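You operate a simulated robot arm through the tools that you are given. There is no shell and no other tool. Be economical: measure what you need, move in short steps, check, and stop when the job is done.

You are at the controls of a simulated two-armed robot. One attempt, no reset.

## Task
Take the blue chain link from the top of the long table and leave it on the shelf under the gear case. Fetch the tin from the top of the long table and set it on the upper shelf under the roller stand. Put the white chain link from the top of the long table on the upper shelf under the green gauge. Pull the middle drawer open. Any order will do.
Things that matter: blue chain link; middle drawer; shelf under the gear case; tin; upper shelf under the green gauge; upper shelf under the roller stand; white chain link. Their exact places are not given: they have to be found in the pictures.

Only the result counts: the job must be done as asked and must still hold three seconds after the hand-in. Knocking over, shifting, dropping, spilling or breaking anything else fails it.

## Robot
Two 7-joint arms with two-finger parallel grippers on one trunk, on a base that drives. Base frame: it is fixed to the floor where the robot stands at the start and does not move with it; the origin is under the middle of the robot, x ahead of it, y to its left, z up; the surface under the hand at the start is at about z = 0.8. Readings come in m, rad, newtons and seconds.
The left shoulder is at the start at [0.02, 0.17, 1.153], the right one opposite. With the tool pointing down near the work surface each hand reaches from about 0.16 to 0.66 m from the robot's upright axis, wherever it stands, measured 20 degrees to its own side. Places, roughly: blue chain link (6x3x3 cm) [0.6, 0, 0.8]; middle drawer [-1.8, 3.8, 0.6]; shelf under the gear case [-3.5, 2.8, 0.3]; tin (8x8x6 cm) [0.7, 0.3, 0.8]; upper shelf under the green gauge [0.1, 2.6, 0.5]; upper shelf under the roller stand [-1.2, 3.5, 0.5]; white chain link (6x3x3 cm) [0.8, 0.3, 0.8]. Payload 3.8 kg a hand.
The TCP of each hand is the grasp point between the finger pads, 0.03 m short of the fingertips. In the tool frame z runs along the fingers and y along their closing line. The gripper opens to 0.11 m. The fingers are 0.02 m wide and 0.01 m thick; the gripper's body (0.048 by 0.112 m) begins 0.055 m behind the TCP.
Orientation is told as [roll, pitch, yaw] about the base's x, y, z axes, in that order, counted from this pose: with the fingers straight down and closing along the base's y, the tool's x points along the base's -x, its y along +y and its z along -z.

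## Interface
- The arms move only by the tool move_arm. It takes "left_targets", "right_targets" or both (then of equal length, played together; a hand with none holds still); each is a list of rows, each an object of numbers (a shift or turn left out is 0, a gripper value left out holds the last): "dx", "dy", "dz": the shift along the tool's x, y, z in m; "rx", "ry", "rz": the turn, a rotation vector about the tool's x, y, z in rad. In form: [{"dx": .., "dy": .., "dz": .., "rx": .., "ry": .., "rz": ..}, ...]. A call has 1 to 12 rows; each row shifts and turns the commanded pose from where the row before left it, along the tool's axes as they then stand. "left_jaw" and "right_jaw" are, for a hand that has rows, the opening, from 0 (shut) to 1 (fully open), set as the call begins (left out, the last holds). A row lasts 0.2 s, in which the tool goes at most 0.05 m and 0.15 rad; a call with a longer step from one row to the next is refused whole, and so is a gripper value outside its range. Where a pose cannot be reached the arm comes as near as it can. A force on the tool above 40 N (or 10 N above the force at the start of the call, whichever is more), or a blocked arm, ends the call early, and 0.2 s more pass. Each finger travels about 0.072 m/s and halts on what it meets, pressing with about 36 N; the grip force reading is that of the motor and also rises with nothing between the fingers. The clock runs only during rows and for 0.2 s after the last one: add rows that do not move to give the fingers time. It gives the time, the measured TCP pose, the force on the tool (base axes), the opening and the grip force at its end, in the units of the frame above (readings bear some noise), with the torque about the TCP (base axes, N m) and any sound that the robot's microphone picked up.
- Cameras (640 x 400 px; columns grow to the right, rows downward): "scene" is now at [0.0951, 0.0165, 1.3044]; the picture's right is [0.31, -0.95, 0.00], its down [-0.52, -0.17, -0.84] and it looks along [0.80, 0.26, -0.55] (base axes); focal length 293 px, centre (320, 200). "left" rides on the left gripper at [0.072, -0.017, -0.103] in its tool frame; the picture's right is [0.23, 0.97, 0.00], its down [-0.76, 0.18, -0.62] and it looks along [-0.61, 0.14, 0.78] (tool axes); focal length 222 px, centre (320, 200). "right" rides on the right gripper at [0.072, 0.017, -0.103] in its tool frame; the picture's right is [-0.23, 0.97, 0.00], its down [-0.76, -0.18, -0.62] and it looks along [-0.61, -0.14, 0.78] (tool axes); focal length 222 px, centre (320, 200).
- get_image(camera): a new picture of that camera. No time passes.
- raise_lower(by): slides the trunk up (or, below 0, down) by that many m; the arms and the scene camera ride with it, the base frame stays. It gives what a move gives, with no picture.
- drive_base(legs): drives the robot by 1 to 6 legs, each [ahead, turn to the left] in m and rad, along the robot's own axes; the way and the turn of a leg run together, so that a leg with both is an arc; at most 1.5 m and 3.142 rad a leg. The arms and the cameras ride along, it lands a little off, and it stops where it bumps. It gives what a move gives.
- turn_head(pan, tilt): turns the head with the scene camera to pan (to the left, within 1.396 rad either way) and tilt (down, from -0.506 to 1.204), counted from straight ahead of the robot. It gives what a move gives.
- measure_at(camera, pixels): for up to 12 pixels [column, row] of the newest picture of that camera ("zoom" is the newest enlarged one), the place [x, y, z] in the base frame of the surface seen there, good to about 0.002 m, but the place of the scene camera against the robot may be out by one fixed shift of up to 0.018 m in any direction. No time passes.
- zoom(camera, box): a new picture of the part [left, top, right, bottom] of that camera's present view, enlarged. No time passes.
- close_job(): hands the job in; it is judged then, once.

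Work in short steps. Measure before you move; look again where a grasp or a placing could have gone wrong, and mend it. You have 110 turns and 108 pictures in all, those below and enlarged ones among them. Open the grippers and draw the arms clear of the work before you hand the job in, unless the task says otherwise; then end with one line.

The tools are called after ">>>" as a command line: name --argument value ..., lists and objects as JSON in quotes. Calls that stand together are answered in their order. move_arm: Moves the arms, as the interface text tells. Its arguments: {"type":"object","properties":{"left_targets":{"type":"array"},"left_jaw":{"type":"number"},"right_targets":{"type":"array"},"right_jaw":{"type":"number"}},"required":[]} The other tools are called the same way: raise_lower (by) slides the trunk up or down; drive_base (legs) drives the base; turn_head (pan, tilt) turns the head that bears the scene camera; get_image (camera) takes a picture; measure_at (camera, pixels) gives the place of the surface under pixels of a picture; zoom (camera, box) takes an enlarged picture of a part of a camera's view; close_job () hands the job in.

At the start:

```text
clock: 0.0
left_tcp_pos: [0.4428, 0.3135, 1.0917]
left_tool_rot: [0.001, 0.0, 0.002]
left_contact_force: [-1.1, -0.3, -0.7]
left_torque: [-0.02, 0.02, -0.04]
left_width: 0.1102
left_grasp_force: 0.0
right_tcp_pos: [0.4576, -0.04, 1.1168]
right_tool_rot: [0.001, 0.001, -0.002]
right_contact_force: [0.3, -0.1, 0.0]
right_torque: [-0.01, 0.0, -0.02]
right_width: 0.1101
right_grasp_force: 0.0
trunk travel left (down, up): [-0.25, 0.32]
robot x, y, heading: [-0.0015, 0.0029, -0.003]
head pan, tilt: [0.318, 0.578]
```

scene: 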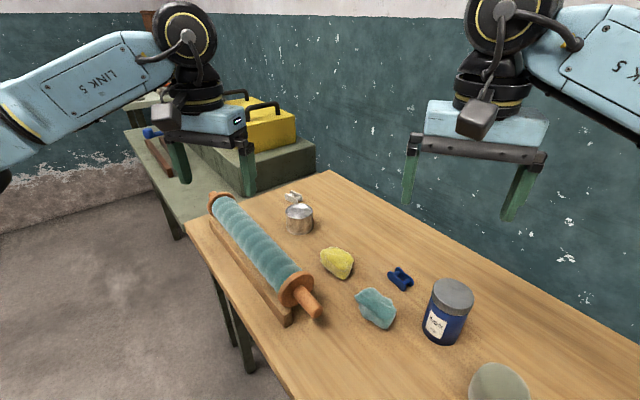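
right: 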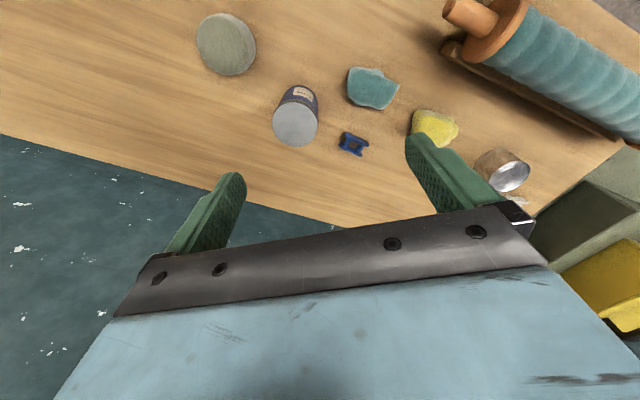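
left: 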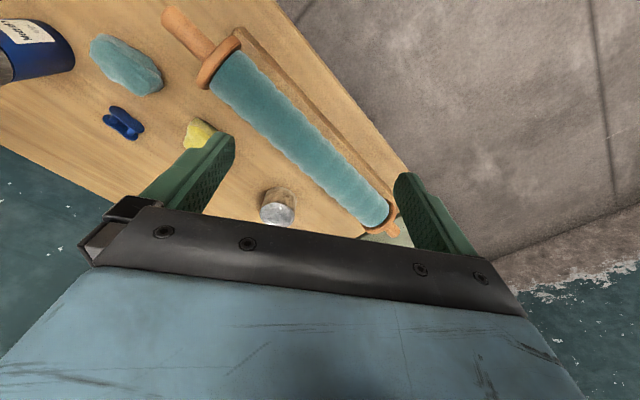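

The scene shows the blue link near (400,278), the tin at (299,218) and the white link at (292,197). I measure them and some table and roller points.

>>> zoom --camera "scene" --box '[240, 170, 480, 320]'

>>> measure_at --camera "scene" --pixels '[[400, 278], [392, 277], [408, 281], [299, 212], [299, 226], [292, 195], [337, 262], [376, 305], [453, 290], [320, 190], [258, 240], [310, 305]]'

```text
2.67 times, centred on (360, 245) of scene
```

zoom: 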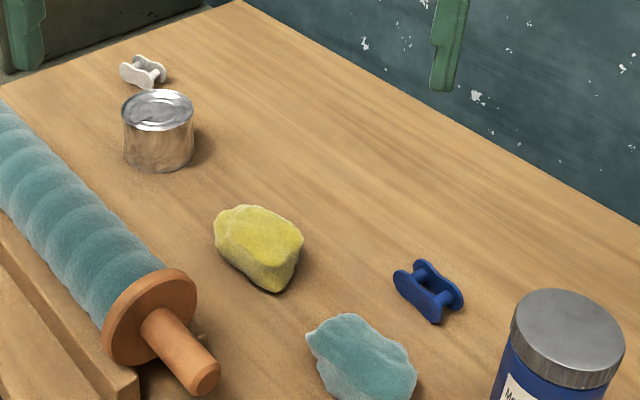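

```text
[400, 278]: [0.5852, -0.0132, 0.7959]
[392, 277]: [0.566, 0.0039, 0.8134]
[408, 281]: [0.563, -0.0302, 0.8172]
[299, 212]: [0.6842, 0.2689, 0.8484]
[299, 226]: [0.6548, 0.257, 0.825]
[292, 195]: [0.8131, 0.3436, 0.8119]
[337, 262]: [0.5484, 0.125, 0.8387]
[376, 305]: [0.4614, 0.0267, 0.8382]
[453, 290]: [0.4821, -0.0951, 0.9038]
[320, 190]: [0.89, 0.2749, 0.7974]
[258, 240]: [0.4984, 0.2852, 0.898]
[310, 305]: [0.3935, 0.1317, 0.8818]
```

I check the same objects with the wrist cameras to find the scene camera's shift, and look around to the left.

>>> measure_at --camera "right" --pixels '[[353, 144], [344, 138], [363, 150], [296, 125], [504, 168], [372, 85], [440, 125], [330, 170]]'

>>> measure_at --camera "left" --pixels '[[123, 123], [112, 120], [283, 212], [272, 196], [125, 65], [200, 130], [300, 140]]'

>>> zoom --camera "right" --box '[320, 120, 400, 170]'

>>> turn_head --pan 1.39 --tilt 0.35

>>> get_image --camera "scene"

```text
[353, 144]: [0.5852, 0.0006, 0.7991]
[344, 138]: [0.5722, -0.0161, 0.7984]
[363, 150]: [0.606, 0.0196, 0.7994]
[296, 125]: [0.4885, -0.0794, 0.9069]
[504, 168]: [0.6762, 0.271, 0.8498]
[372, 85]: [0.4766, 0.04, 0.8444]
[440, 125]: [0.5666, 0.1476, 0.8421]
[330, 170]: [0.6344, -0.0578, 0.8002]
```

```text
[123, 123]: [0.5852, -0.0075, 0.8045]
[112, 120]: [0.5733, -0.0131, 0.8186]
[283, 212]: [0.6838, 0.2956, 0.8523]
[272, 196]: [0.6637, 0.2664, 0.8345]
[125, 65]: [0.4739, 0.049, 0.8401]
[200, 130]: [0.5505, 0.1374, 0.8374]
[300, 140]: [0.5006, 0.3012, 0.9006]
```

```text
8.00 times, centred on (360, 145) of right
```

zoom: 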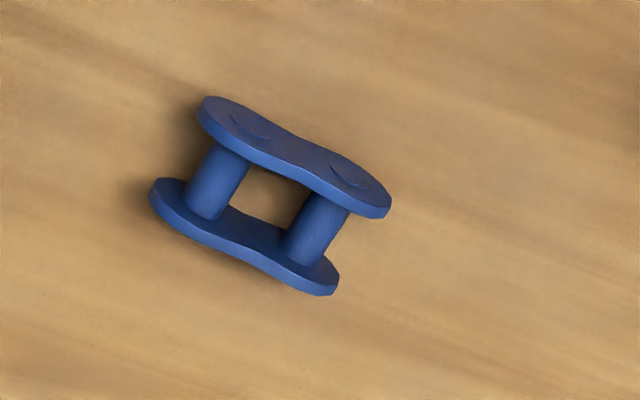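

```text
clock: 1.3
left_tcp_pos: [0.4434, 0.3131, 1.0915]
left_tool_rot: [0.001, -0.001, 0.002]
left_contact_force: [-0.2, -0.5, 0.0]
left_torque: [0.0, -0.02, 0.01]
left_width: 0.1097
left_grasp_force: 0.0
right_tcp_pos: [0.4578, -0.0398, 1.1153]
right_tool_rot: [-0.001, 0.001, 0.0]
right_contact_force: [-0.3, -0.1, 0.3]
right_torque: [-0.01, -0.01, 0.0]
right_width: 0.1099
right_grasp_force: 0.1
trunk travel left (down, up): [-0.25, 0.32]
robot x, y, heading: [0.002, 0.0003, 0.005]
head pan, tilt: [1.389, 0.351]
```

```text
102 pictures are left
```

scene: 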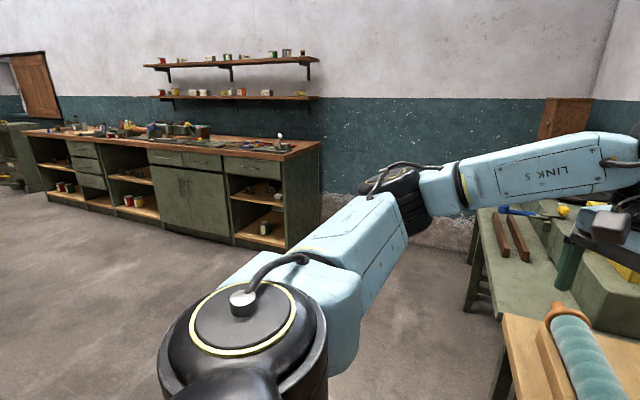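

The bench with drawers and shelves is in the left of the view (50–320, 120–250). I zoom and measure it.

>>> zoom --camera "scene" --box '[0, 100, 330, 260]'

>>> measure_at --camera "scene" --pixels '[[288, 247], [232, 235], [262, 232], [262, 204], [191, 180], [135, 178], [138, 208], [90, 180], [60, 165], [60, 190], [275, 148], [500, 280]]'

```text
1.94 times, centred on (165, 180) of scene
```

zoom: 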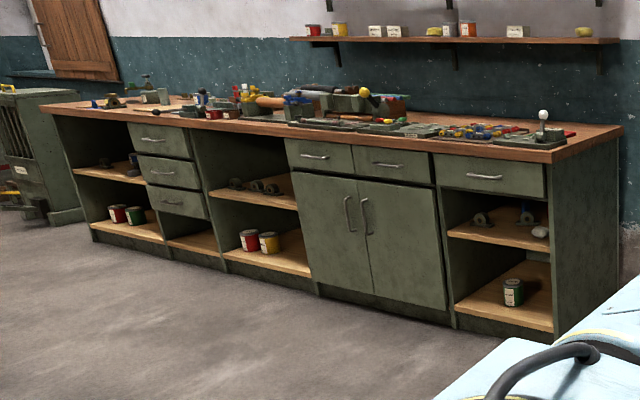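

```text
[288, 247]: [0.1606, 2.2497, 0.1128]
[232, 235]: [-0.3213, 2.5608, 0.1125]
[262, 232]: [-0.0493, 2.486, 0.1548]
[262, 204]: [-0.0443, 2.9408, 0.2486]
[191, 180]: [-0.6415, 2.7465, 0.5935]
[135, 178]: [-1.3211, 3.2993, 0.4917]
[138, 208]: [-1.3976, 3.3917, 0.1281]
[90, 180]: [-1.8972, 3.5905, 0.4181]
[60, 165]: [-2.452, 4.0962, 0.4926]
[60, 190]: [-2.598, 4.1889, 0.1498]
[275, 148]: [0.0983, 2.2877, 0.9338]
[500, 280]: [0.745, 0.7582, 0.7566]
```

The coordinates match the bench: right bay for the green gauge, middle bay for the roller stand, drawer column at the left of it. Now I look at the table's near edge to see how far I can drive up.

>>> turn_head --pan 0.3 --tilt 0.9

>>> get_image --camera "scene"

```text
clock: 2.6
left_tcp_pos: [0.4432, 0.313, 1.0911]
left_tool_rot: [0.001, 0.001, 0.003]
left_contact_force: [0.9, 0.1, 1.2]
left_torque: [-0.01, -0.01, 0.0]
left_width: 0.11
left_grasp_force: 0.2
right_tcp_pos: [0.4572, -0.0394, 1.1149]
right_tool_rot: [0.0, 0.0, 0.001]
right_contact_force: [-0.7, -0.5, -0.3]
right_torque: [0.0, 0.03, -0.01]
right_width: 0.1099
right_grasp_force: 0.1
trunk travel left (down, up): [-0.25, 0.32]
robot x, y, heading: [-0.0014, -0.0038, 0.004]
head pan, tilt: [0.3, 0.901]
```

```text
100 pictures are left
```

scene: 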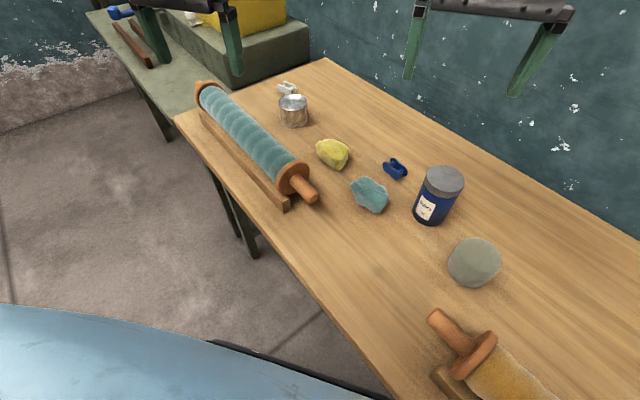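

I measure the near edge, corners and the table.

>>> measure_at --camera "scene" --pixels '[[182, 124], [250, 216], [320, 305], [385, 385], [330, 62], [470, 136], [254, 252], [210, 83], [285, 205], [315, 195], [292, 86], [293, 103]]'

```text
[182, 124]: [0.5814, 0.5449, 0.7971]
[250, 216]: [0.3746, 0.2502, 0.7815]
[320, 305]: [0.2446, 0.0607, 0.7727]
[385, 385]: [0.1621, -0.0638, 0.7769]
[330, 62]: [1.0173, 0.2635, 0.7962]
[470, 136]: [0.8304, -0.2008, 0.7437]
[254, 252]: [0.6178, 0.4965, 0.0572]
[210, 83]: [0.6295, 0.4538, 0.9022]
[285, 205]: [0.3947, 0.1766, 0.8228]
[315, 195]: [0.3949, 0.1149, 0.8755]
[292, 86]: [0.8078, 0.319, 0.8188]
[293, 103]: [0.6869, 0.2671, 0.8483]
```

The table edge runs at about 55° heading, and the robot's axis is 0.17 m from it. I drive along the edge by 0.4 m and face the table squarely so that all three items are in reach, with the trunk raised for clearance.

>>> raise_lower --by 0.12

>>> drive_base --legs '[[0, 0.96], [0.4, 0], [0, -1.57]]'

>>> turn_head --pan 0.1 --tilt 0.9

>>> get_image --camera "scene"

```text
clock: 4.1
left_tcp_pos: [0.4449, 0.3144, 1.2104]
left_tool_rot: [0.0, 0.001, 0.002]
left_contact_force: [-0.5, 0.1, 0.3]
left_torque: [0.01, 0.0, 0.04]
left_width: 0.11
left_grasp_force: 0.0
right_tcp_pos: [0.4567, -0.039, 1.2364]
right_tool_rot: [-0.001, -0.001, -0.001]
right_contact_force: [-0.4, 0.2, 0.2]
right_torque: [0.0, 0.0, 0.0]
right_width: 0.1096
right_grasp_force: 0.1
trunk travel left (down, up): [-0.37, 0.2]
robot x, y, heading: [0.0019, 0.0025, 0.003]
head pan, tilt: [0.3, 0.901]
```

```text
clock: 12.9
left_tcp_pos: [0.7698, 0.3344, 1.2108]
left_tool_rot: [0.0, -0.001, -0.598]
left_contact_force: [0.8, -0.1, 0.6]
left_torque: [-0.01, -0.03, -0.01]
left_width: 0.1098
left_grasp_force: 0.1
right_tcp_pos: [0.5814, 0.0347, 1.2355]
right_tool_rot: [0.001, -0.001, -0.6]
right_contact_force: [-0.2, 0.4, 0.8]
right_torque: [-0.02, 0.03, -0.01]
right_width: 0.1098
right_grasp_force: 0.1
trunk travel left (down, up): [-0.37, 0.2]
robot x, y, heading: [0.2251, 0.3249, -0.599]
head pan, tilt: [0.3, 0.901]
```

```text
clock: 13.6
left_tcp_pos: [0.7693, 0.3349, 1.2109]
left_tool_rot: [0.0, -0.001, -0.598]
left_contact_force: [-0.1, -0.8, 0.0]
left_torque: [0.0, -0.01, 0.01]
left_width: 0.1099
left_grasp_force: 0.1
right_tcp_pos: [0.5808, 0.037, 1.2357]
right_tool_rot: [-0.001, 0.0, -0.601]
right_contact_force: [0.1, -0.5, 0.4]
right_torque: [-0.01, 0.01, 0.0]
right_width: 0.1099
right_grasp_force: 0.1
trunk travel left (down, up): [-0.37, 0.2]
robot x, y, heading: [0.2262, 0.3269, -0.598]
head pan, tilt: [0.099, 0.901]
```

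```text
99 pictures are left
```

scene: 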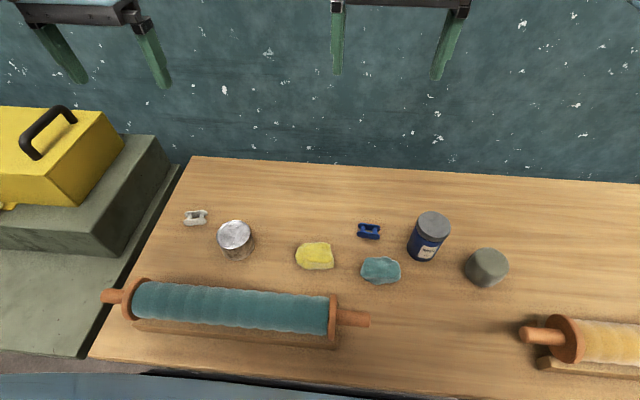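

All items are well in view. I zoom on the blue link with its surroundings and measure them.

>>> zoom --camera "scene" --box '[170, 190, 490, 290]'

>>> measure_at --camera "zoom" --pixels '[[378, 73], [415, 75], [376, 87], [417, 90], [130, 90], [48, 44], [70, 58], [290, 125], [420, 160], [522, 70], [480, 100], [30, 60]]'

>>> get_image --camera "left"

>>> get_image --camera "right"

```text
2.00 times, centred on (330, 240) of scene
```

zoom: 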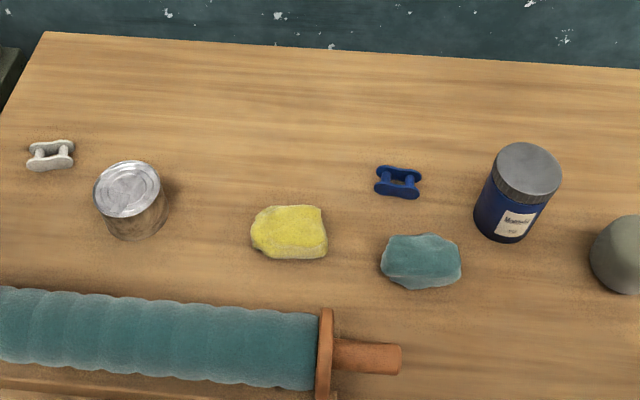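

```text
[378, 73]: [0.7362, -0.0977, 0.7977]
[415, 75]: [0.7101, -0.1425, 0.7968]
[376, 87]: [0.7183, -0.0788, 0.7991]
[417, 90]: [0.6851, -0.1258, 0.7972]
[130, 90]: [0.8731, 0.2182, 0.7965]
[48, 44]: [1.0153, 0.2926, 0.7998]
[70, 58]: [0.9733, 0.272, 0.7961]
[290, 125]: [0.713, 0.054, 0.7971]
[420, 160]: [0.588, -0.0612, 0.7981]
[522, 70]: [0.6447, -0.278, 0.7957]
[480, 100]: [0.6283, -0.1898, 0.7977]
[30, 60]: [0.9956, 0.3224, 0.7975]
```

```text
97 pictures are left
```

left: 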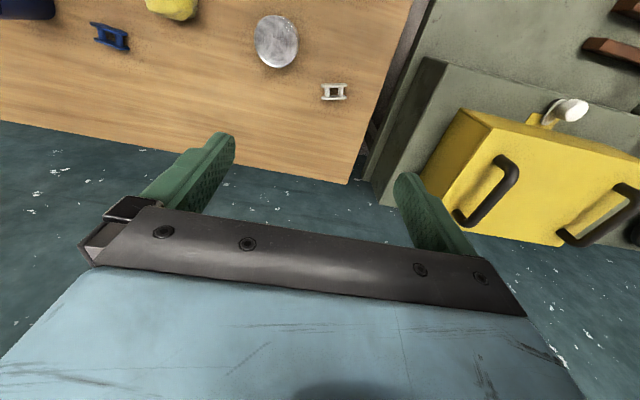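

```text
96 pictures are left
```

right: 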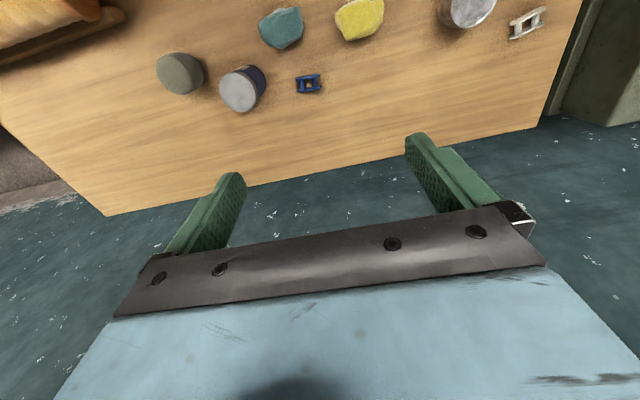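

I misread the zoom's scale; the blue link is at (398,182) there. I measure again, also from the wrist pictures.

>>> measure_at --camera "zoom" --pixels '[[390, 169], [405, 171], [383, 189], [409, 193], [130, 190], [50, 145], [48, 166], [272, 225], [417, 253], [522, 168], [475, 215], [398, 182]]'

>>> zoom --camera "right" --box '[268, 59, 348, 109]'

>>> measure_at --camera "zoom" --pixels '[[255, 160], [405, 125], [265, 255], [420, 220], [330, 120], [345, 250], [340, 190]]'

```text
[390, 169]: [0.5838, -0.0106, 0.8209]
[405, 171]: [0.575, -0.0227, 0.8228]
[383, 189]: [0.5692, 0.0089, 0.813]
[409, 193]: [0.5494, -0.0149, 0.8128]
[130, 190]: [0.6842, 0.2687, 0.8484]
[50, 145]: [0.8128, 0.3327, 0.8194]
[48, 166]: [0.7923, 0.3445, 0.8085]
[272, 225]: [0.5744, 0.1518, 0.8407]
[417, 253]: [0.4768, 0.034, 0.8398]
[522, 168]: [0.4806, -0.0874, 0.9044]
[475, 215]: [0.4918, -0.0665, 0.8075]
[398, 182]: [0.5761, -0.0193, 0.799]
```

```text
8.00 times, centred on (308, 84) of right
```

zoom: 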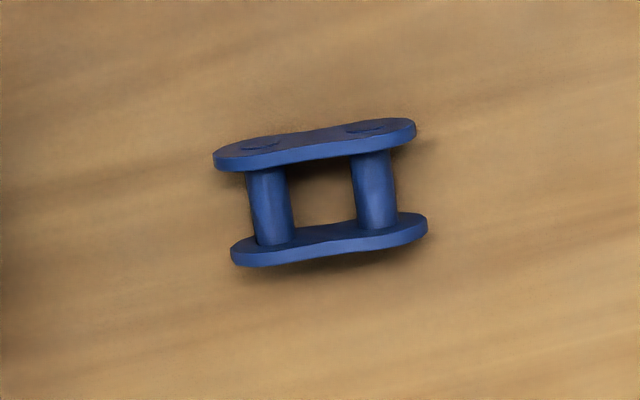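

```text
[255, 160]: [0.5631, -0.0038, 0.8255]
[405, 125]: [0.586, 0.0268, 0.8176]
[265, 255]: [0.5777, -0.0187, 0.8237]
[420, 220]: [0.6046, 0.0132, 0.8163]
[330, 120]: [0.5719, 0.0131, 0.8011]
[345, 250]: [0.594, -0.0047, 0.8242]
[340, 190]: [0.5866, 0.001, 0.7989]
```

From the wrist camera the blue link's centre is about [0.583, 0.005], long axis at ~51°, plates upright; the scene camera reads about 0.01 low in x and y. I test turning the left hand by -1.49 rad, so that it can point along the link with its camera on the upper side, and mirror the right hand.

>>> move_arm --left_targets '[{"rz": -0.124}, {"rz": -0.124}, {"rz": -0.124}, {"rz": -0.124}, {"rz": -0.124}, {"rz": -0.124}, {"rz": -0.124}, {"rz": -0.124}, {"rz": -0.124}, {"rz": -0.124}, {"rz": -0.124}, {"rz": -0.124}]' --right_targets '[{"rz": 0.131}, {"rz": 0.131}, {"rz": 0.131}, {"rz": 0.131}, {"rz": 0.131}, {"rz": 0.131}, {"rz": 0.131}, {"rz": 0.131}, {"rz": 0.131}, {"rz": 0.131}, {"rz": 0.131}, {"rz": 0.131}]'

```text
clock: 16.2
left_tcp_pos: [0.7688, 0.335, 1.2117]
left_tool_rot: [0.0, 0.0, 0.89]
left_contact_force: [0.8, 0.3, 0.1]
left_torque: [-0.01, 0.01, 0.03]
left_width: 0.1099
left_grasp_force: 0.1
right_tcp_pos: [0.5815, 0.0361, 1.2344]
right_tool_rot: [0.0, 0.0, -2.176]
right_contact_force: [-0.3, -0.9, -0.1]
right_torque: [0.0, -0.03, 0.05]
right_width: 0.11
right_grasp_force: 0.1
trunk travel left (down, up): [-0.37, 0.2]
robot x, y, heading: [0.2251, 0.329, -0.601]
head pan, tilt: [0.099, 0.901]
```

Both followed. I test a further 90° each to see whether the "camera on top, pointing ahead" pose is reachable.

>>> move_arm --left_targets '[{"rz": -0.131}, {"rz": -0.131}, {"rz": -0.131}, {"rz": -0.131}, {"rz": -0.131}, {"rz": -0.131}, {"rz": -0.131}, {"rz": -0.131}, {"rz": -0.131}, {"rz": -0.131}, {"rz": -0.131}, {"rz": -0.131}]' --right_targets '[{"rz": 0.131}, {"rz": 0.131}, {"rz": 0.131}, {"rz": 0.131}, {"rz": 0.131}, {"rz": 0.131}, {"rz": 0.131}, {"rz": 0.131}, {"rz": 0.131}, {"rz": 0.131}, {"rz": 0.131}, {"rz": 0.131}]'

```text
clock: 18.8
left_tcp_pos: [0.7689, 0.3352, 1.2115]
left_tool_rot: [0.0, 0.0, 2.463]
left_contact_force: [-0.6, 0.5, 0.0]
left_torque: [-0.01, 0.01, 0.01]
left_width: 0.1103
left_grasp_force: 0.0
right_tcp_pos: [0.5812, 0.0346, 1.236]
right_tool_rot: [0.001, -0.001, 2.535]
right_contact_force: [0.1, -0.2, -0.3]
right_torque: [0.0, 0.01, 0.02]
right_width: 0.1101
right_grasp_force: 0.0
trunk travel left (down, up): [-0.37, 0.2]
robot x, y, heading: [0.2273, 0.3244, -0.601]
head pan, tilt: [0.099, 0.901]
```

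Both can take the flipped pose. Now I move the right hand toward the tin at about [0.694, 0.279] (keeping z ~1.0) and the left hand aside and up.

>>> move_arm --left_targets '[{"dy": -0.03, "dz": -0.02}, {"dy": -0.03, "dz": -0.02}, {"dy": -0.03, "dz": -0.02}, {"dy": -0.03, "dz": -0.02}, {}, {}, {}, {}]' --right_targets '[{"dx": -0.0149, "dy": -0.0238, "dz": 0.0295}, {"dx": -0.0149, "dy": -0.0238, "dz": 0.0295}, {"dx": -0.0149, "dy": -0.0238, "dz": 0.0295}, {"dx": -0.0149, "dy": -0.0238, "dz": 0.0295}, {"dx": -0.0149, "dy": -0.0238, "dz": 0.0295}, {"dx": -0.0149, "dy": -0.0238, "dz": 0.0295}, {"dx": -0.0149, "dy": -0.0238, "dz": 0.0295}, {"dx": -0.0149, "dy": -0.0238, "dz": 0.0295}]'

>>> move_arm --right_targets '[{"rz": -0.131}, {"rz": -0.131}, {"rz": -0.131}, {"rz": -0.131}, {"rz": -0.131}, {"rz": -0.131}, {"ry": 0.131}, {"ry": 0.131}, {"ry": 0.131}, {"ry": 0.131}, {"ry": 0.131}, {"ry": 0.131}]'

>>> get_image --camera "right"

>>> get_image --camera "scene"

```text
clock: 20.6
left_tcp_pos: [0.8438, 0.4296, 1.2918]
left_tool_rot: [0.0, 0.001, 2.462]
left_contact_force: [-0.2, -0.1, 0.0]
left_torque: [0.0, 0.0, -0.02]
left_width: 0.11
left_grasp_force: 0.1
right_tcp_pos: [0.5912, 0.2609, 0.9985]
right_tool_rot: [0.0, 0.002, 2.539]
right_contact_force: [0.7, 0.1, 0.2]
right_torque: [-0.02, -0.02, 0.0]
right_width: 0.1101
right_grasp_force: 0.0
trunk travel left (down, up): [-0.37, 0.2]
robot x, y, heading: [0.2276, 0.3272, -0.599]
head pan, tilt: [0.099, 0.901]
```

```text
clock: 23.2
left_tcp_pos: [0.8439, 0.4286, 1.293]
left_tool_rot: [0.0, 0.0, 2.462]
left_contact_force: [-0.8, -0.6, -0.3]
left_torque: [0.0, -0.01, -0.01]
left_width: 0.11
left_grasp_force: 0.0
right_tcp_pos: [0.5912, 0.2584, 0.9989]
right_tool_rot: [0.0, 0.789, -2.959]
right_contact_force: [-0.3, 0.4, -0.7]
right_torque: [-0.01, 0.02, 0.03]
right_width: 0.1099
right_grasp_force: 0.0
trunk travel left (down, up): [-0.37, 0.2]
robot x, y, heading: [0.2257, 0.3264, -0.602]
head pan, tilt: [0.099, 0.901]
```

```text
94 pictures are left
```

right: 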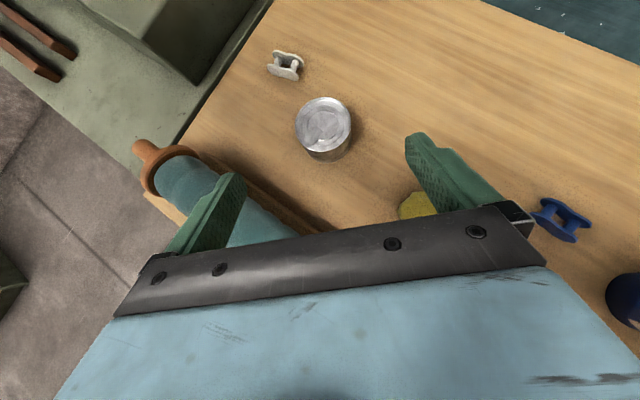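

```text
93 pictures are left
```

scene: 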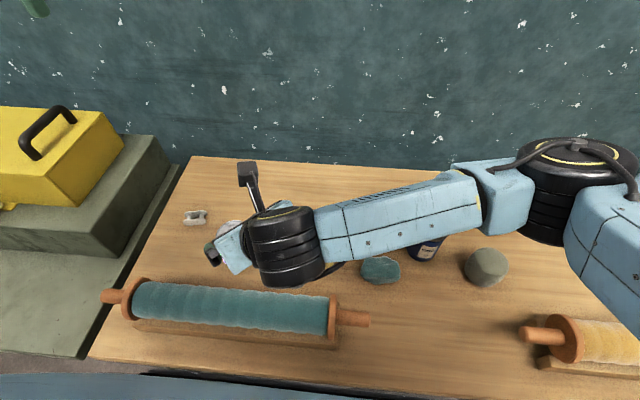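

The tin is at (323,128) in the right picture. I measure the tin's top rim and the forearm's height over the jar.

>>> measure_at --camera "right" --pixels '[[323, 124], [299, 124], [349, 124], [323, 100], [323, 146], [285, 62], [275, 75]]'

>>> measure_at --camera "scene" --pixels '[[340, 220], [400, 210], [400, 240], [460, 230], [460, 195], [285, 245], [290, 275], [500, 200], [247, 175]]'

```text
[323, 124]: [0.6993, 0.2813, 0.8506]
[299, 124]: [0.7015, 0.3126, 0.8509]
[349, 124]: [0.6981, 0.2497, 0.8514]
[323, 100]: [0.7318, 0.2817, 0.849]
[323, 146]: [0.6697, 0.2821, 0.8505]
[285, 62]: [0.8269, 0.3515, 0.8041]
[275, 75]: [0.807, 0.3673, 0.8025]
```

```text
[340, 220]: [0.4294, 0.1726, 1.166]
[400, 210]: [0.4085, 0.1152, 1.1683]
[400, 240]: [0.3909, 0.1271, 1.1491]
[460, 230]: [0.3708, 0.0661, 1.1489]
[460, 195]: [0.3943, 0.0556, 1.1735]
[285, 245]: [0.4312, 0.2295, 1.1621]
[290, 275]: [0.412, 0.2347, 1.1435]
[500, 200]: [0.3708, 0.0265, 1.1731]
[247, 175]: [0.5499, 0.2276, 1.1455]
```

The tin's centre is [0.7005, 0.281], top z 0.850. At 45° the wrist would come down on the roll, so I steepen the tilt to 30°, turn the heading further left (70°), and raise the trunk to keep the forearm off the jar.

>>> raise_lower --by 0.12

>>> move_arm --right_targets '[{"ry": -0.131}, {"ry": -0.131}, {"rx": 0.0727, "rz": -0.126}, {"rx": 0.0727, "rz": -0.126}, {"rx": 0.0727, "rz": -0.126}, {}]'

```text
clock: 24.7
left_tcp_pos: [0.8445, 0.4276, 1.4119]
left_tool_rot: [0.002, 0.001, 2.462]
left_contact_force: [0.6, -0.3, 0.8]
left_torque: [-0.01, -0.02, -0.03]
left_width: 0.1097
left_grasp_force: 0.0
right_tcp_pos: [0.5914, 0.2598, 1.1198]
right_tool_rot: [-0.001, 0.785, -2.959]
right_contact_force: [0.6, 0.5, -0.5]
right_torque: [-0.01, 0.02, 0.0]
right_width: 0.1102
right_grasp_force: 0.0
trunk travel left (down, up): [-0.49, 0.08]
robot x, y, heading: [0.2199, 0.3277, -0.602]
head pan, tilt: [0.099, 0.901]
```

```text
clock: 26.1
left_tcp_pos: [0.8444, 0.429, 1.412]
left_tool_rot: [-0.001, 0.001, 2.46]
left_contact_force: [0.6, -0.3, 0.0]
left_torque: [0.0, -0.02, 0.0]
left_width: 0.11
left_grasp_force: 0.0
right_tcp_pos: [0.5921, 0.2596, 1.1197]
right_tool_rot: [-0.001, 0.527, -2.524]
right_contact_force: [0.1, -0.4, 0.1]
right_torque: [0.01, 0.0, -0.01]
right_width: 0.1099
right_grasp_force: 0.1
trunk travel left (down, up): [-0.49, 0.08]
robot x, y, heading: [0.2245, 0.3284, -0.6]
head pan, tilt: [0.099, 0.901]
```

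Pose as planned (H 35.4°, tilt 0.527). I move to a point 0.12 m short of the tin along the tool axis.

>>> move_arm --right_targets '[{"dx": -0.0107, "dy": 0.0092, "dz": 0.0349}, {"dx": -0.0107, "dy": 0.0092, "dz": 0.0349}, {"dx": -0.0107, "dy": 0.0092, "dz": 0.0349}, {"dx": -0.0107, "dy": 0.0092, "dz": 0.0349}, {"dx": -0.0107, "dy": 0.0092, "dz": 0.0349}]'

>>> get_image --camera "right"

>>> get_image --camera "scene"

```text
clock: 27.3
left_tcp_pos: [0.845, 0.4289, 1.4119]
left_tool_rot: [0.001, -0.001, 2.462]
left_contact_force: [0.0, 0.0, -0.6]
left_torque: [0.02, -0.01, -0.01]
left_width: 0.1101
left_grasp_force: 0.0
right_tcp_pos: [0.6529, 0.2484, 0.943]
right_tool_rot: [0.0, 0.527, -2.523]
right_contact_force: [1.0, 0.9, 0.4]
right_torque: [0.01, 0.02, 0.02]
right_width: 0.1101
right_grasp_force: 0.1
trunk travel left (down, up): [-0.49, 0.08]
robot x, y, heading: [0.2275, 0.3232, -0.603]
head pan, tilt: [0.099, 0.901]
```

```text
92 pictures are left
```

right: 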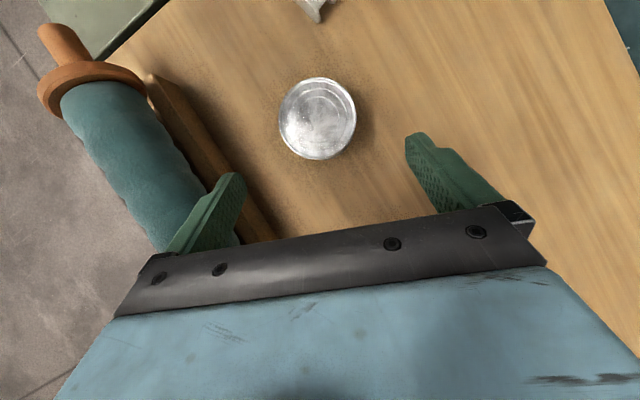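

```text
91 pictures are left
```

scene: 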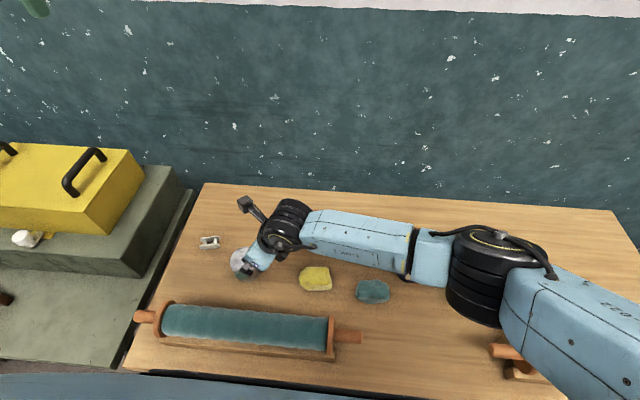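

I check the roll stand's back edge against where the left finger will come down, and the forearm and elbow heights.

>>> measure_at --camera "right" --pixels '[[318, 116], [282, 118], [355, 116], [318, 80], [318, 156], [205, 130], [255, 200], [150, 80], [275, 235]]'

>>> measure_at --camera "scene" --pixels '[[360, 230], [430, 250], [440, 280], [475, 280], [460, 310], [345, 250], [290, 220]]'

```text
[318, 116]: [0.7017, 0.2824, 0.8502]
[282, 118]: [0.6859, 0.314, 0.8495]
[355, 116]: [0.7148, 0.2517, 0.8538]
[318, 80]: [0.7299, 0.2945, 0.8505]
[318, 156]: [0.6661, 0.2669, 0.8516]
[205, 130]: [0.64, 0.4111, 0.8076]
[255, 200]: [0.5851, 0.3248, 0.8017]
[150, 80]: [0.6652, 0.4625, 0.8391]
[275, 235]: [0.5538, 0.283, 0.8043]
```

```text
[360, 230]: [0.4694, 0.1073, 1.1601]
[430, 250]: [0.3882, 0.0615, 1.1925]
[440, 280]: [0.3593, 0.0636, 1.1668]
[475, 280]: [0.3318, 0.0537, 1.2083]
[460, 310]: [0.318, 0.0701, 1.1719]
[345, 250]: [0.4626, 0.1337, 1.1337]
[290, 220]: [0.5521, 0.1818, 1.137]
```

The finger clears the stand and the forearm clears everything. I advance 0.12 m along the tool axis and close on the tin.

>>> move_arm --right_targets '[{"dz": 0.03}, {"dz": 0.03}, {"dz": 0.03}, {"dz": 0.03, "dx": -0.002}]' --right_jaw 1.0

>>> move_arm --right_targets '[{}, {}, {}, {}, {}]' --right_jaw 0.4

>>> get_image --camera "right"

```text
clock: 28.5
left_tcp_pos: [0.845, 0.4268, 1.4124]
left_tool_rot: [0.0, -0.001, 2.461]
left_contact_force: [-1.3, 0.5, -0.3]
left_torque: [0.01, 0.02, -0.01]
left_width: 0.1098
left_grasp_force: 0.1
right_tcp_pos: [0.6723, 0.1808, 0.8464]
right_tool_rot: [0.047, 0.46, -2.581]
right_contact_force: [0.9, -1.0, 0.8]
right_torque: [-0.01, 0.04, 0.0]
right_width: 0.11
right_grasp_force: 0.0
right hand out of reach, approached as far as the arm can: row 3, 4
trunk travel left (down, up): [-0.49, 0.08]
robot x, y, heading: [0.2229, 0.3245, -0.599]
head pan, tilt: [0.099, 0.901]
stopped in row 4 (right hand): the arm was blocked; the commanded pose is now the measured one
```

```text
clock: 29.7
left_tcp_pos: [0.845, 0.4285, 1.4114]
left_tool_rot: [0.0, 0.001, 2.461]
left_contact_force: [0.0, -0.8, 0.0]
left_torque: [-0.01, 0.01, 0.01]
left_width: 0.11
left_grasp_force: 0.1
right_tcp_pos: [0.6742, 0.1816, 0.8465]
right_tool_rot: [0.045, 0.457, -2.582]
right_contact_force: [0.3, 0.3, 0.3]
right_torque: [0.0, -0.03, 0.0]
right_width: 0.0443
right_grasp_force: 0.1
trunk travel left (down, up): [-0.49, 0.08]
robot x, y, heading: [0.2255, 0.3249, -0.599]
head pan, tilt: [0.099, 0.901]
```

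```text
90 pictures are left
```

right: 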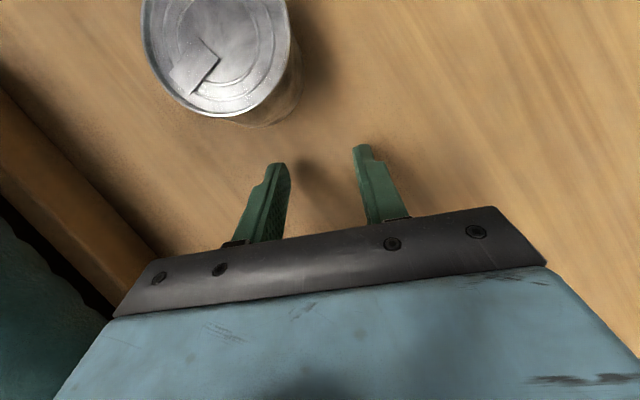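

The right arm ran out of reach short of the tin, with no contact; the tin is unmoved. I swap roles: the left hand will take the tin, the right the blue link. First I open and retract the right hand and lower the trunk.

>>> move_arm --right_targets '[{"dz": -0.04}, {"dz": -0.045}, {"dz": -0.045}, {"dz": -0.045}, {"dz": -0.045}]' --right_jaw 1.0

>>> raise_lower --by -0.14

```text
clock: 30.9
left_tcp_pos: [0.8449, 0.4288, 1.413]
left_tool_rot: [-0.001, 0.0, 2.462]
left_contact_force: [1.1, 0.5, -1.1]
left_torque: [0.0, -0.02, 0.01]
left_width: 0.1101
left_grasp_force: 0.1
right_tcp_pos: [0.5843, 0.1399, 1.0435]
right_tool_rot: [0.045, 0.46, -2.579]
right_contact_force: [0.3, 0.6, 0.6]
right_torque: [-0.03, 0.04, -0.02]
right_width: 0.1101
right_grasp_force: 0.0
trunk travel left (down, up): [-0.49, 0.08]
robot x, y, heading: [0.2279, 0.3221, -0.595]
head pan, tilt: [0.099, 0.901]
```

```text
clock: 32.6
left_tcp_pos: [0.8445, 0.4289, 1.2728]
left_tool_rot: [0.0, 0.001, 2.46]
left_contact_force: [0.0, -0.1, 1.2]
left_torque: [0.02, 0.02, 0.0]
left_width: 0.11
left_grasp_force: 0.2
right_tcp_pos: [0.5857, 0.141, 0.9021]
right_tool_rot: [0.044, 0.46, -2.578]
right_contact_force: [-1.2, -0.6, -0.9]
right_torque: [-0.02, -0.01, 0.01]
right_width: 0.1102
right_grasp_force: 0.1
trunk travel left (down, up): [-0.35, 0.22]
robot x, y, heading: [0.2242, 0.3267, -0.604]
head pan, tilt: [0.099, 0.901]
```

Right TCP is at [0.586, 0.141, 0.902]. I rise, turn to heading 51° with 20° tilt and go above the blue link.

>>> move_arm --right_targets '[{"dx": 0.0147, "dz": -0.0296}, {"dx": 0.0147, "dz": -0.0296}, {"rx": 0.044, "ry": -0.11}, {"rx": 0.0373, "rz": -0.1023}, {"rx": 0.0373, "rz": -0.1023}, {"rx": 0.0373, "rz": -0.1023}, {"dx": -0.0364, "dy": 0.0209, "dz": -0.01325}, {"dx": -0.0364, "dy": 0.0209, "dz": -0.01325}, {"dx": -0.0364, "dy": 0.0209, "dz": -0.01325}, {"dx": -0.0364, "dy": 0.0209, "dz": -0.01325}]'

>>> get_image --camera "right"

>>> get_image --camera "scene"

```text
clock: 34.8
left_tcp_pos: [0.8446, 0.4282, 1.2724]
left_tool_rot: [0.0, 0.0, 2.461]
left_contact_force: [0.5, -0.6, 0.3]
left_torque: [0.03, -0.01, 0.0]
left_width: 0.1101
left_grasp_force: 0.0
right_tcp_pos: [0.5503, -0.0316, 0.9668]
right_tool_rot: [0.0, 0.35, -2.255]
right_contact_force: [0.3, 0.0, -0.1]
right_torque: [0.01, 0.01, 0.01]
right_width: 0.1099
right_grasp_force: 0.0
trunk travel left (down, up): [-0.35, 0.22]
robot x, y, heading: [0.2269, 0.3279, -0.602]
head pan, tilt: [0.099, 0.901]
```

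```text
89 pictures are left
```

right: 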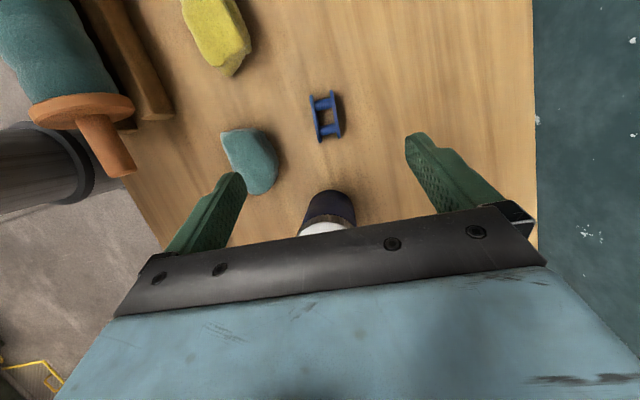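

```text
88 pictures are left
```

scene: 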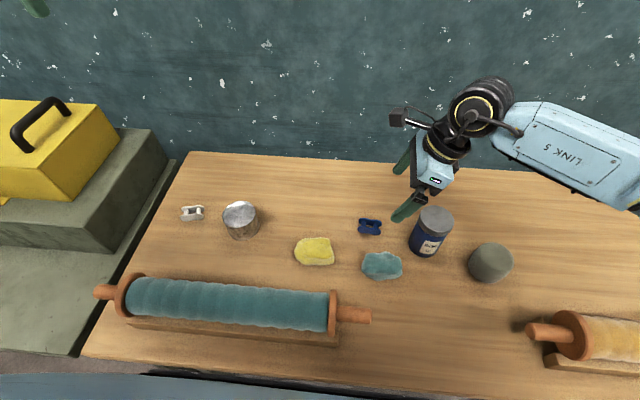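

The link sits at (327,116). I zoom and measure link, jar and teal stone.

>>> zoom --camera "right" --box '[220, 60, 420, 185]'

>>> measure_at --camera "right" --pixels '[[313, 97], [319, 139], [332, 92], [340, 135], [276, 160], [255, 132], [330, 193], [305, 205], [352, 205]]'

```text
3.20 times, centred on (320, 122) of right
```

zoom: 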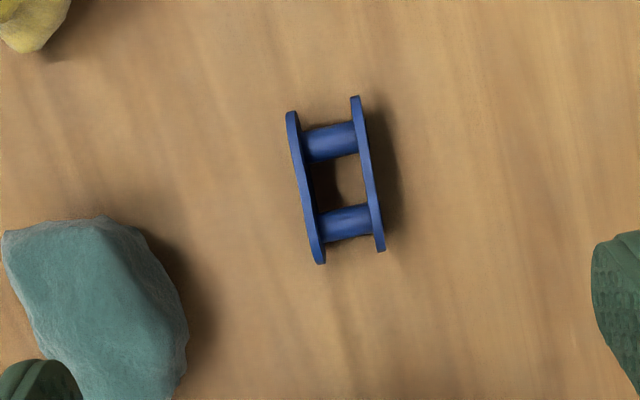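

```text
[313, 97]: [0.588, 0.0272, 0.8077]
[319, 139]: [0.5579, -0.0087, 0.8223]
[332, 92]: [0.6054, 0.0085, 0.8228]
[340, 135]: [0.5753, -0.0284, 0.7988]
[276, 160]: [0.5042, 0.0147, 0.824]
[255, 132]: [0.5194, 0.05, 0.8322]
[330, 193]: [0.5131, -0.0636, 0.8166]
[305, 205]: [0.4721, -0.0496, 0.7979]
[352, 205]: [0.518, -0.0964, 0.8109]
```

The link's centre is [0.582, 0.002], axis 50°, matching the hand. I narrow the jaws to ~0.065 and descend along the tool.

>>> move_arm --right_targets '[{}, {}, {"dz": 0.03, "dy": 0.003}, {"dz": 0.03}, {"dz": 0.03}, {"dz": 0.03}, {"dz": 0.018}]' --right_jaw 0.6

>>> get_image --camera "right"

```text
clock: 36.4
left_tcp_pos: [0.8447, 0.4286, 1.2711]
left_tool_rot: [0.0, -0.001, 2.462]
left_contact_force: [1.0, -0.1, 0.1]
left_torque: [0.02, 0.0, 0.0]
left_width: 0.11
left_grasp_force: 0.1
right_tcp_pos: [0.583, 0.0043, 0.8383]
right_tool_rot: [-0.001, 0.351, -2.253]
right_contact_force: [-0.1, -0.4, 0.3]
right_torque: [0.03, 0.02, 0.02]
right_width: 0.0658
right_grasp_force: 0.2
trunk travel left (down, up): [-0.35, 0.22]
robot x, y, heading: [0.2264, 0.326, -0.601]
head pan, tilt: [0.099, 0.901]
```

```text
86 pictures are left
```

right: 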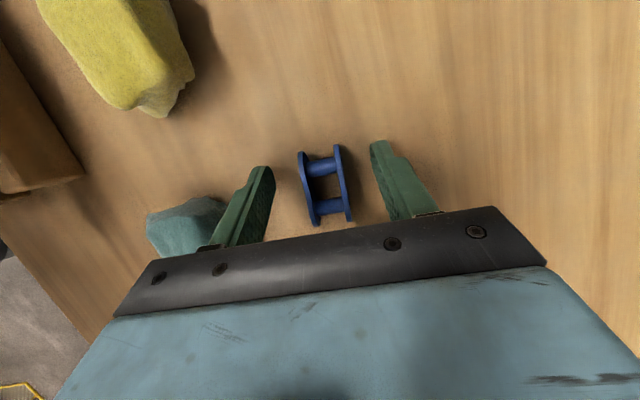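

The fingers straddle the link. I close on it and then lift 0.1 m.

>>> move_arm --right_targets '[{}, {}, {}, {}, {}]' --right_jaw 0.0

>>> move_arm --right_targets '[{"dx": 0.0137, "dz": -0.0376}, {"dx": 0.0137, "dz": -0.0376}, {"dx": 0.0137, "dz": -0.0376}]'

>>> get_image --camera "right"

```text
clock: 37.6
left_tcp_pos: [0.845, 0.4273, 1.2727]
left_tool_rot: [0.0, 0.001, 2.461]
left_contact_force: [0.5, 0.4, -0.8]
left_torque: [0.01, -0.02, -0.02]
left_width: 0.1099
left_grasp_force: 0.1
right_tcp_pos: [0.5829, 0.0051, 0.8388]
right_tool_rot: [-0.003, 0.352, -2.254]
right_contact_force: [-0.2, -0.2, -0.1]
right_torque: [0.01, 0.01, 0.0]
right_width: 0.029
right_grasp_force: 36.4
trunk travel left (down, up): [-0.35, 0.22]
robot x, y, heading: [0.2242, 0.321, -0.602]
head pan, tilt: [0.099, 0.901]
```

```text
clock: 38.4
left_tcp_pos: [0.8443, 0.4287, 1.272]
left_tool_rot: [-0.001, 0.0, 2.462]
left_contact_force: [0.2, 0.3, 0.2]
left_torque: [0.02, 0.0, -0.01]
left_width: 0.1103
left_grasp_force: 0.0
right_tcp_pos: [0.5839, 0.0047, 0.9597]
right_tool_rot: [0.0, 0.349, -2.255]
right_contact_force: [0.5, 0.0, 0.1]
right_torque: [0.02, 0.01, 0.0]
right_width: 0.0
right_grasp_force: 36.2
trunk travel left (down, up): [-0.35, 0.22]
robot x, y, heading: [0.2264, 0.3265, -0.602]
head pan, tilt: [0.099, 0.901]
```

```text
85 pictures are left
```

right: 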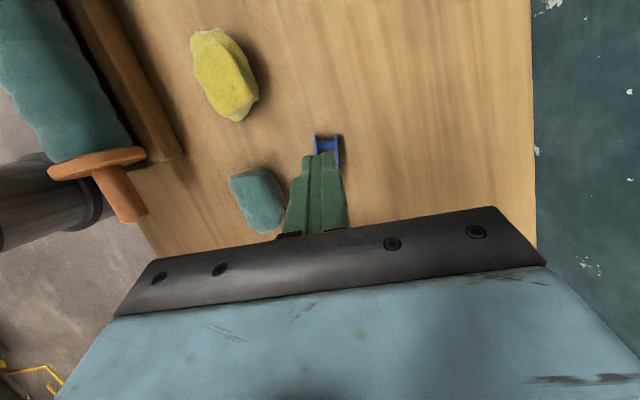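

The grip slipped off: the link stayed on the table, only its top edges had been held. I zoom in to see where it lies now and the fingertip shape.

>>> zoom --camera "right" --box '[260, 110, 400, 240]'

>>> zoom --camera "scene" --box '[320, 130, 480, 260]'

```text
3.08 times, centred on (330, 175) of right
```

zoom: 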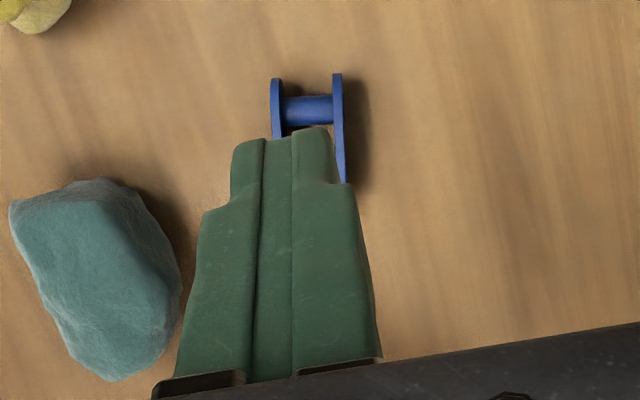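

```text
3.08 times, centred on (400, 195) of scene
```

zoom: 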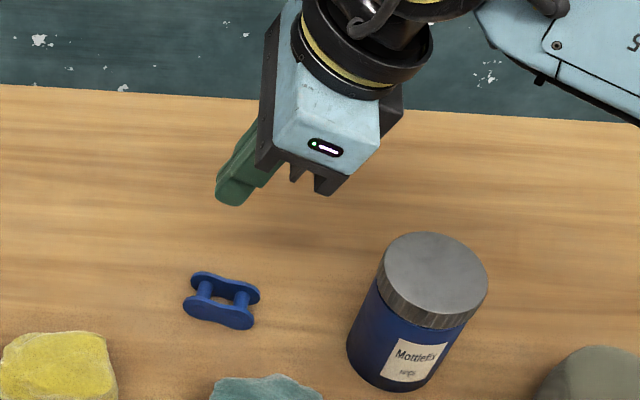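

The finger taper means I must go deeper. I open, bring the tool upright (tilt 0) and look at the link again.

>>> move_arm --right_targets '[{"ry": -0.117}, {"ry": -0.117}, {"ry": -0.117}, {}]' --right_jaw 0.6

>>> zoom --camera "right" --box '[240, 80, 420, 200]'

```text
clock: 39.4
left_tcp_pos: [0.8441, 0.427, 1.2728]
left_tool_rot: [0.0, 0.0, 2.461]
left_contact_force: [-0.3, -0.7, -0.1]
left_torque: [0.03, -0.01, 0.03]
left_width: 0.1098
left_grasp_force: 0.1
right_tcp_pos: [0.5838, 0.0047, 0.9601]
right_tool_rot: [0.001, -0.002, -2.253]
right_contact_force: [0.2, -0.2, 0.8]
right_torque: [-0.01, 0.0, -0.02]
right_width: 0.0658
right_grasp_force: 0.1
trunk travel left (down, up): [-0.35, 0.22]
robot x, y, heading: [0.226, 0.3294, -0.602]
head pan, tilt: [0.099, 0.901]
```

```text
3.33 times, centred on (330, 140) of right
```

zoom: 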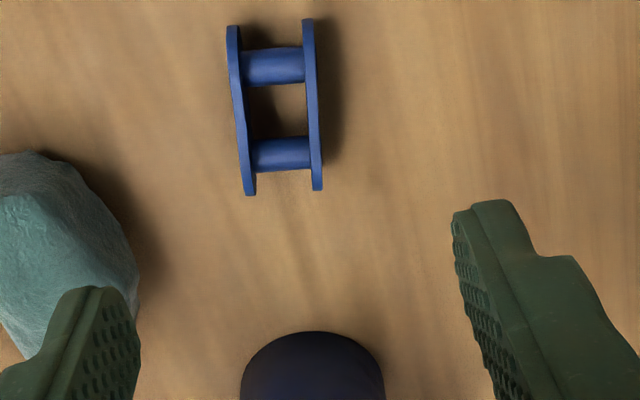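

I measure the plate ends and pins.

>>> measure_at --camera "zoom" --pixels '[[233, 40], [250, 188], [308, 35], [317, 182], [240, 110], [313, 105], [275, 65], [280, 153], [275, 110]]'

```text
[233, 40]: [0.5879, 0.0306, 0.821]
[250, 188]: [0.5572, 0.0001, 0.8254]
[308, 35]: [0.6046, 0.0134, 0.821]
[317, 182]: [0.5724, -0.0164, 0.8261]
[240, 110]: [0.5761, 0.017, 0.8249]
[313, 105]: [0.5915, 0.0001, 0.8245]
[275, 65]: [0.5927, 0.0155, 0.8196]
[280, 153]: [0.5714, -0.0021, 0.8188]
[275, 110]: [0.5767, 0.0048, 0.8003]
```

The link now lies at [0.5815, 0.007] with axis ~44°. I turn to match, then descend to z ≈ 0.832 slowly.

>>> move_arm --right_targets '[{"rz": 0.12}, {"dy": -0.003, "dz": 0.03}, {"dz": 0.03}, {"dz": 0.03}, {"dz": 0.025}, {"dz": 0.012}, {}]' --right_jaw 0.6

>>> move_arm --right_targets '[{}, {}, {}, {}, {}, {}]' --right_jaw 0.0

>>> zoom --camera "right" --box '[240, 110, 420, 230]'

```text
clock: 41.0
left_tcp_pos: [0.844, 0.4281, 1.2718]
left_tool_rot: [0.0, 0.0, 2.461]
left_contact_force: [-0.2, -0.7, 0.4]
left_torque: [-0.02, -0.02, 0.0]
left_width: 0.1101
left_grasp_force: 0.0
right_tcp_pos: [0.5813, 0.008, 0.8319]
right_tool_rot: [0.0, 0.001, -2.373]
right_contact_force: [0.1, 0.3, -0.5]
right_torque: [0.0, -0.02, 0.0]
right_width: 0.0662
right_grasp_force: 0.2
trunk travel left (down, up): [-0.35, 0.22]
robot x, y, heading: [0.2277, 0.3243, -0.598]
head pan, tilt: [0.099, 0.901]
```

```text
clock: 42.4
left_tcp_pos: [0.8443, 0.4278, 1.2719]
left_tool_rot: [0.001, 0.0, 2.46]
left_contact_force: [0.9, -0.3, -1.0]
left_torque: [-0.02, -0.01, -0.01]
left_width: 0.1102
left_grasp_force: 0.2
right_tcp_pos: [0.5827, 0.0074, 0.8309]
right_tool_rot: [0.001, 0.001, -2.373]
right_contact_force: [-0.7, -0.8, 0.0]
right_torque: [0.0, 0.0, 0.01]
right_width: 0.0292
right_grasp_force: 36.0
trunk travel left (down, up): [-0.35, 0.22]
robot x, y, heading: [0.2265, 0.3262, -0.601]
head pan, tilt: [0.099, 0.901]
```

```text
3.33 times, centred on (330, 170) of right
```

zoom: 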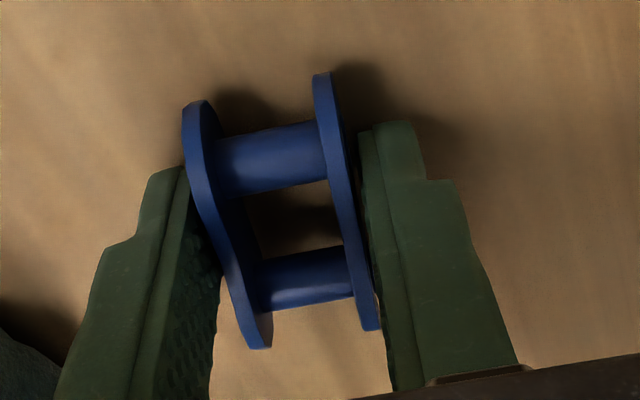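

The link is skewed in the grip (left finger touches its far end, right finger its near end). I measure its true axis.

>>> measure_at --camera "zoom" --pixels '[[197, 104], [261, 345], [321, 75], [371, 328], [270, 160], [300, 280], [225, 160], [245, 280]]'

```text
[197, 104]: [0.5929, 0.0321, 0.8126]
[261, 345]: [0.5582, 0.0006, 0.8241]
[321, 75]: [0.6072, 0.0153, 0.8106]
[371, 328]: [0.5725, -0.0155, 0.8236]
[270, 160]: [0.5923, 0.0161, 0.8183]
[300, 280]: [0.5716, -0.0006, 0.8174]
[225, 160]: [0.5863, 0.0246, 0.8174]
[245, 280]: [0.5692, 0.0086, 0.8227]
```

The skew is only ~2.5° — the camera itself is rotated. With the deeper grip I lift slowly.

>>> move_arm --right_targets '[{"dz": -0.005}, {"dz": -0.005}, {"dz": -0.01}, {"dz": -0.01}, {"dz": -0.01}, {"dz": -0.01}]' --right_jaw 0.0

>>> get_image --camera "right"

```text
clock: 43.8
left_tcp_pos: [0.8453, 0.4287, 1.2724]
left_tool_rot: [0.0, 0.0, 2.46]
left_contact_force: [-0.3, 0.7, -0.4]
left_torque: [-0.01, 0.01, -0.02]
left_width: 0.1099
left_grasp_force: 0.0
right_tcp_pos: [0.582, 0.0076, 0.8818]
right_tool_rot: [0.001, -0.001, -2.376]
right_contact_force: [-1.0, -0.2, 0.1]
right_torque: [0.02, -0.01, 0.04]
right_width: 0.0293
right_grasp_force: 35.7
trunk travel left (down, up): [-0.35, 0.22]
robot x, y, heading: [0.2271, 0.3289, -0.603]
head pan, tilt: [0.099, 0.901]
```

```text
80 pictures are left
```

right: 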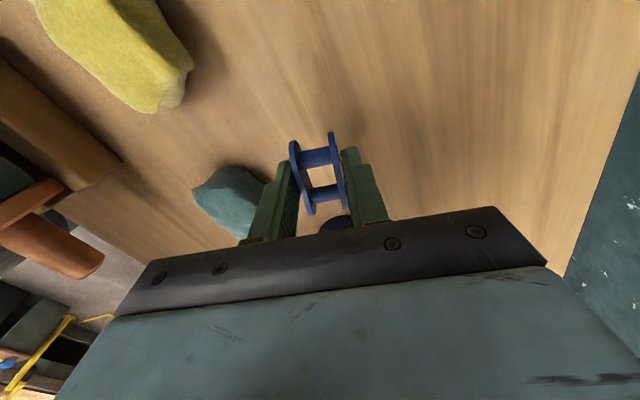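

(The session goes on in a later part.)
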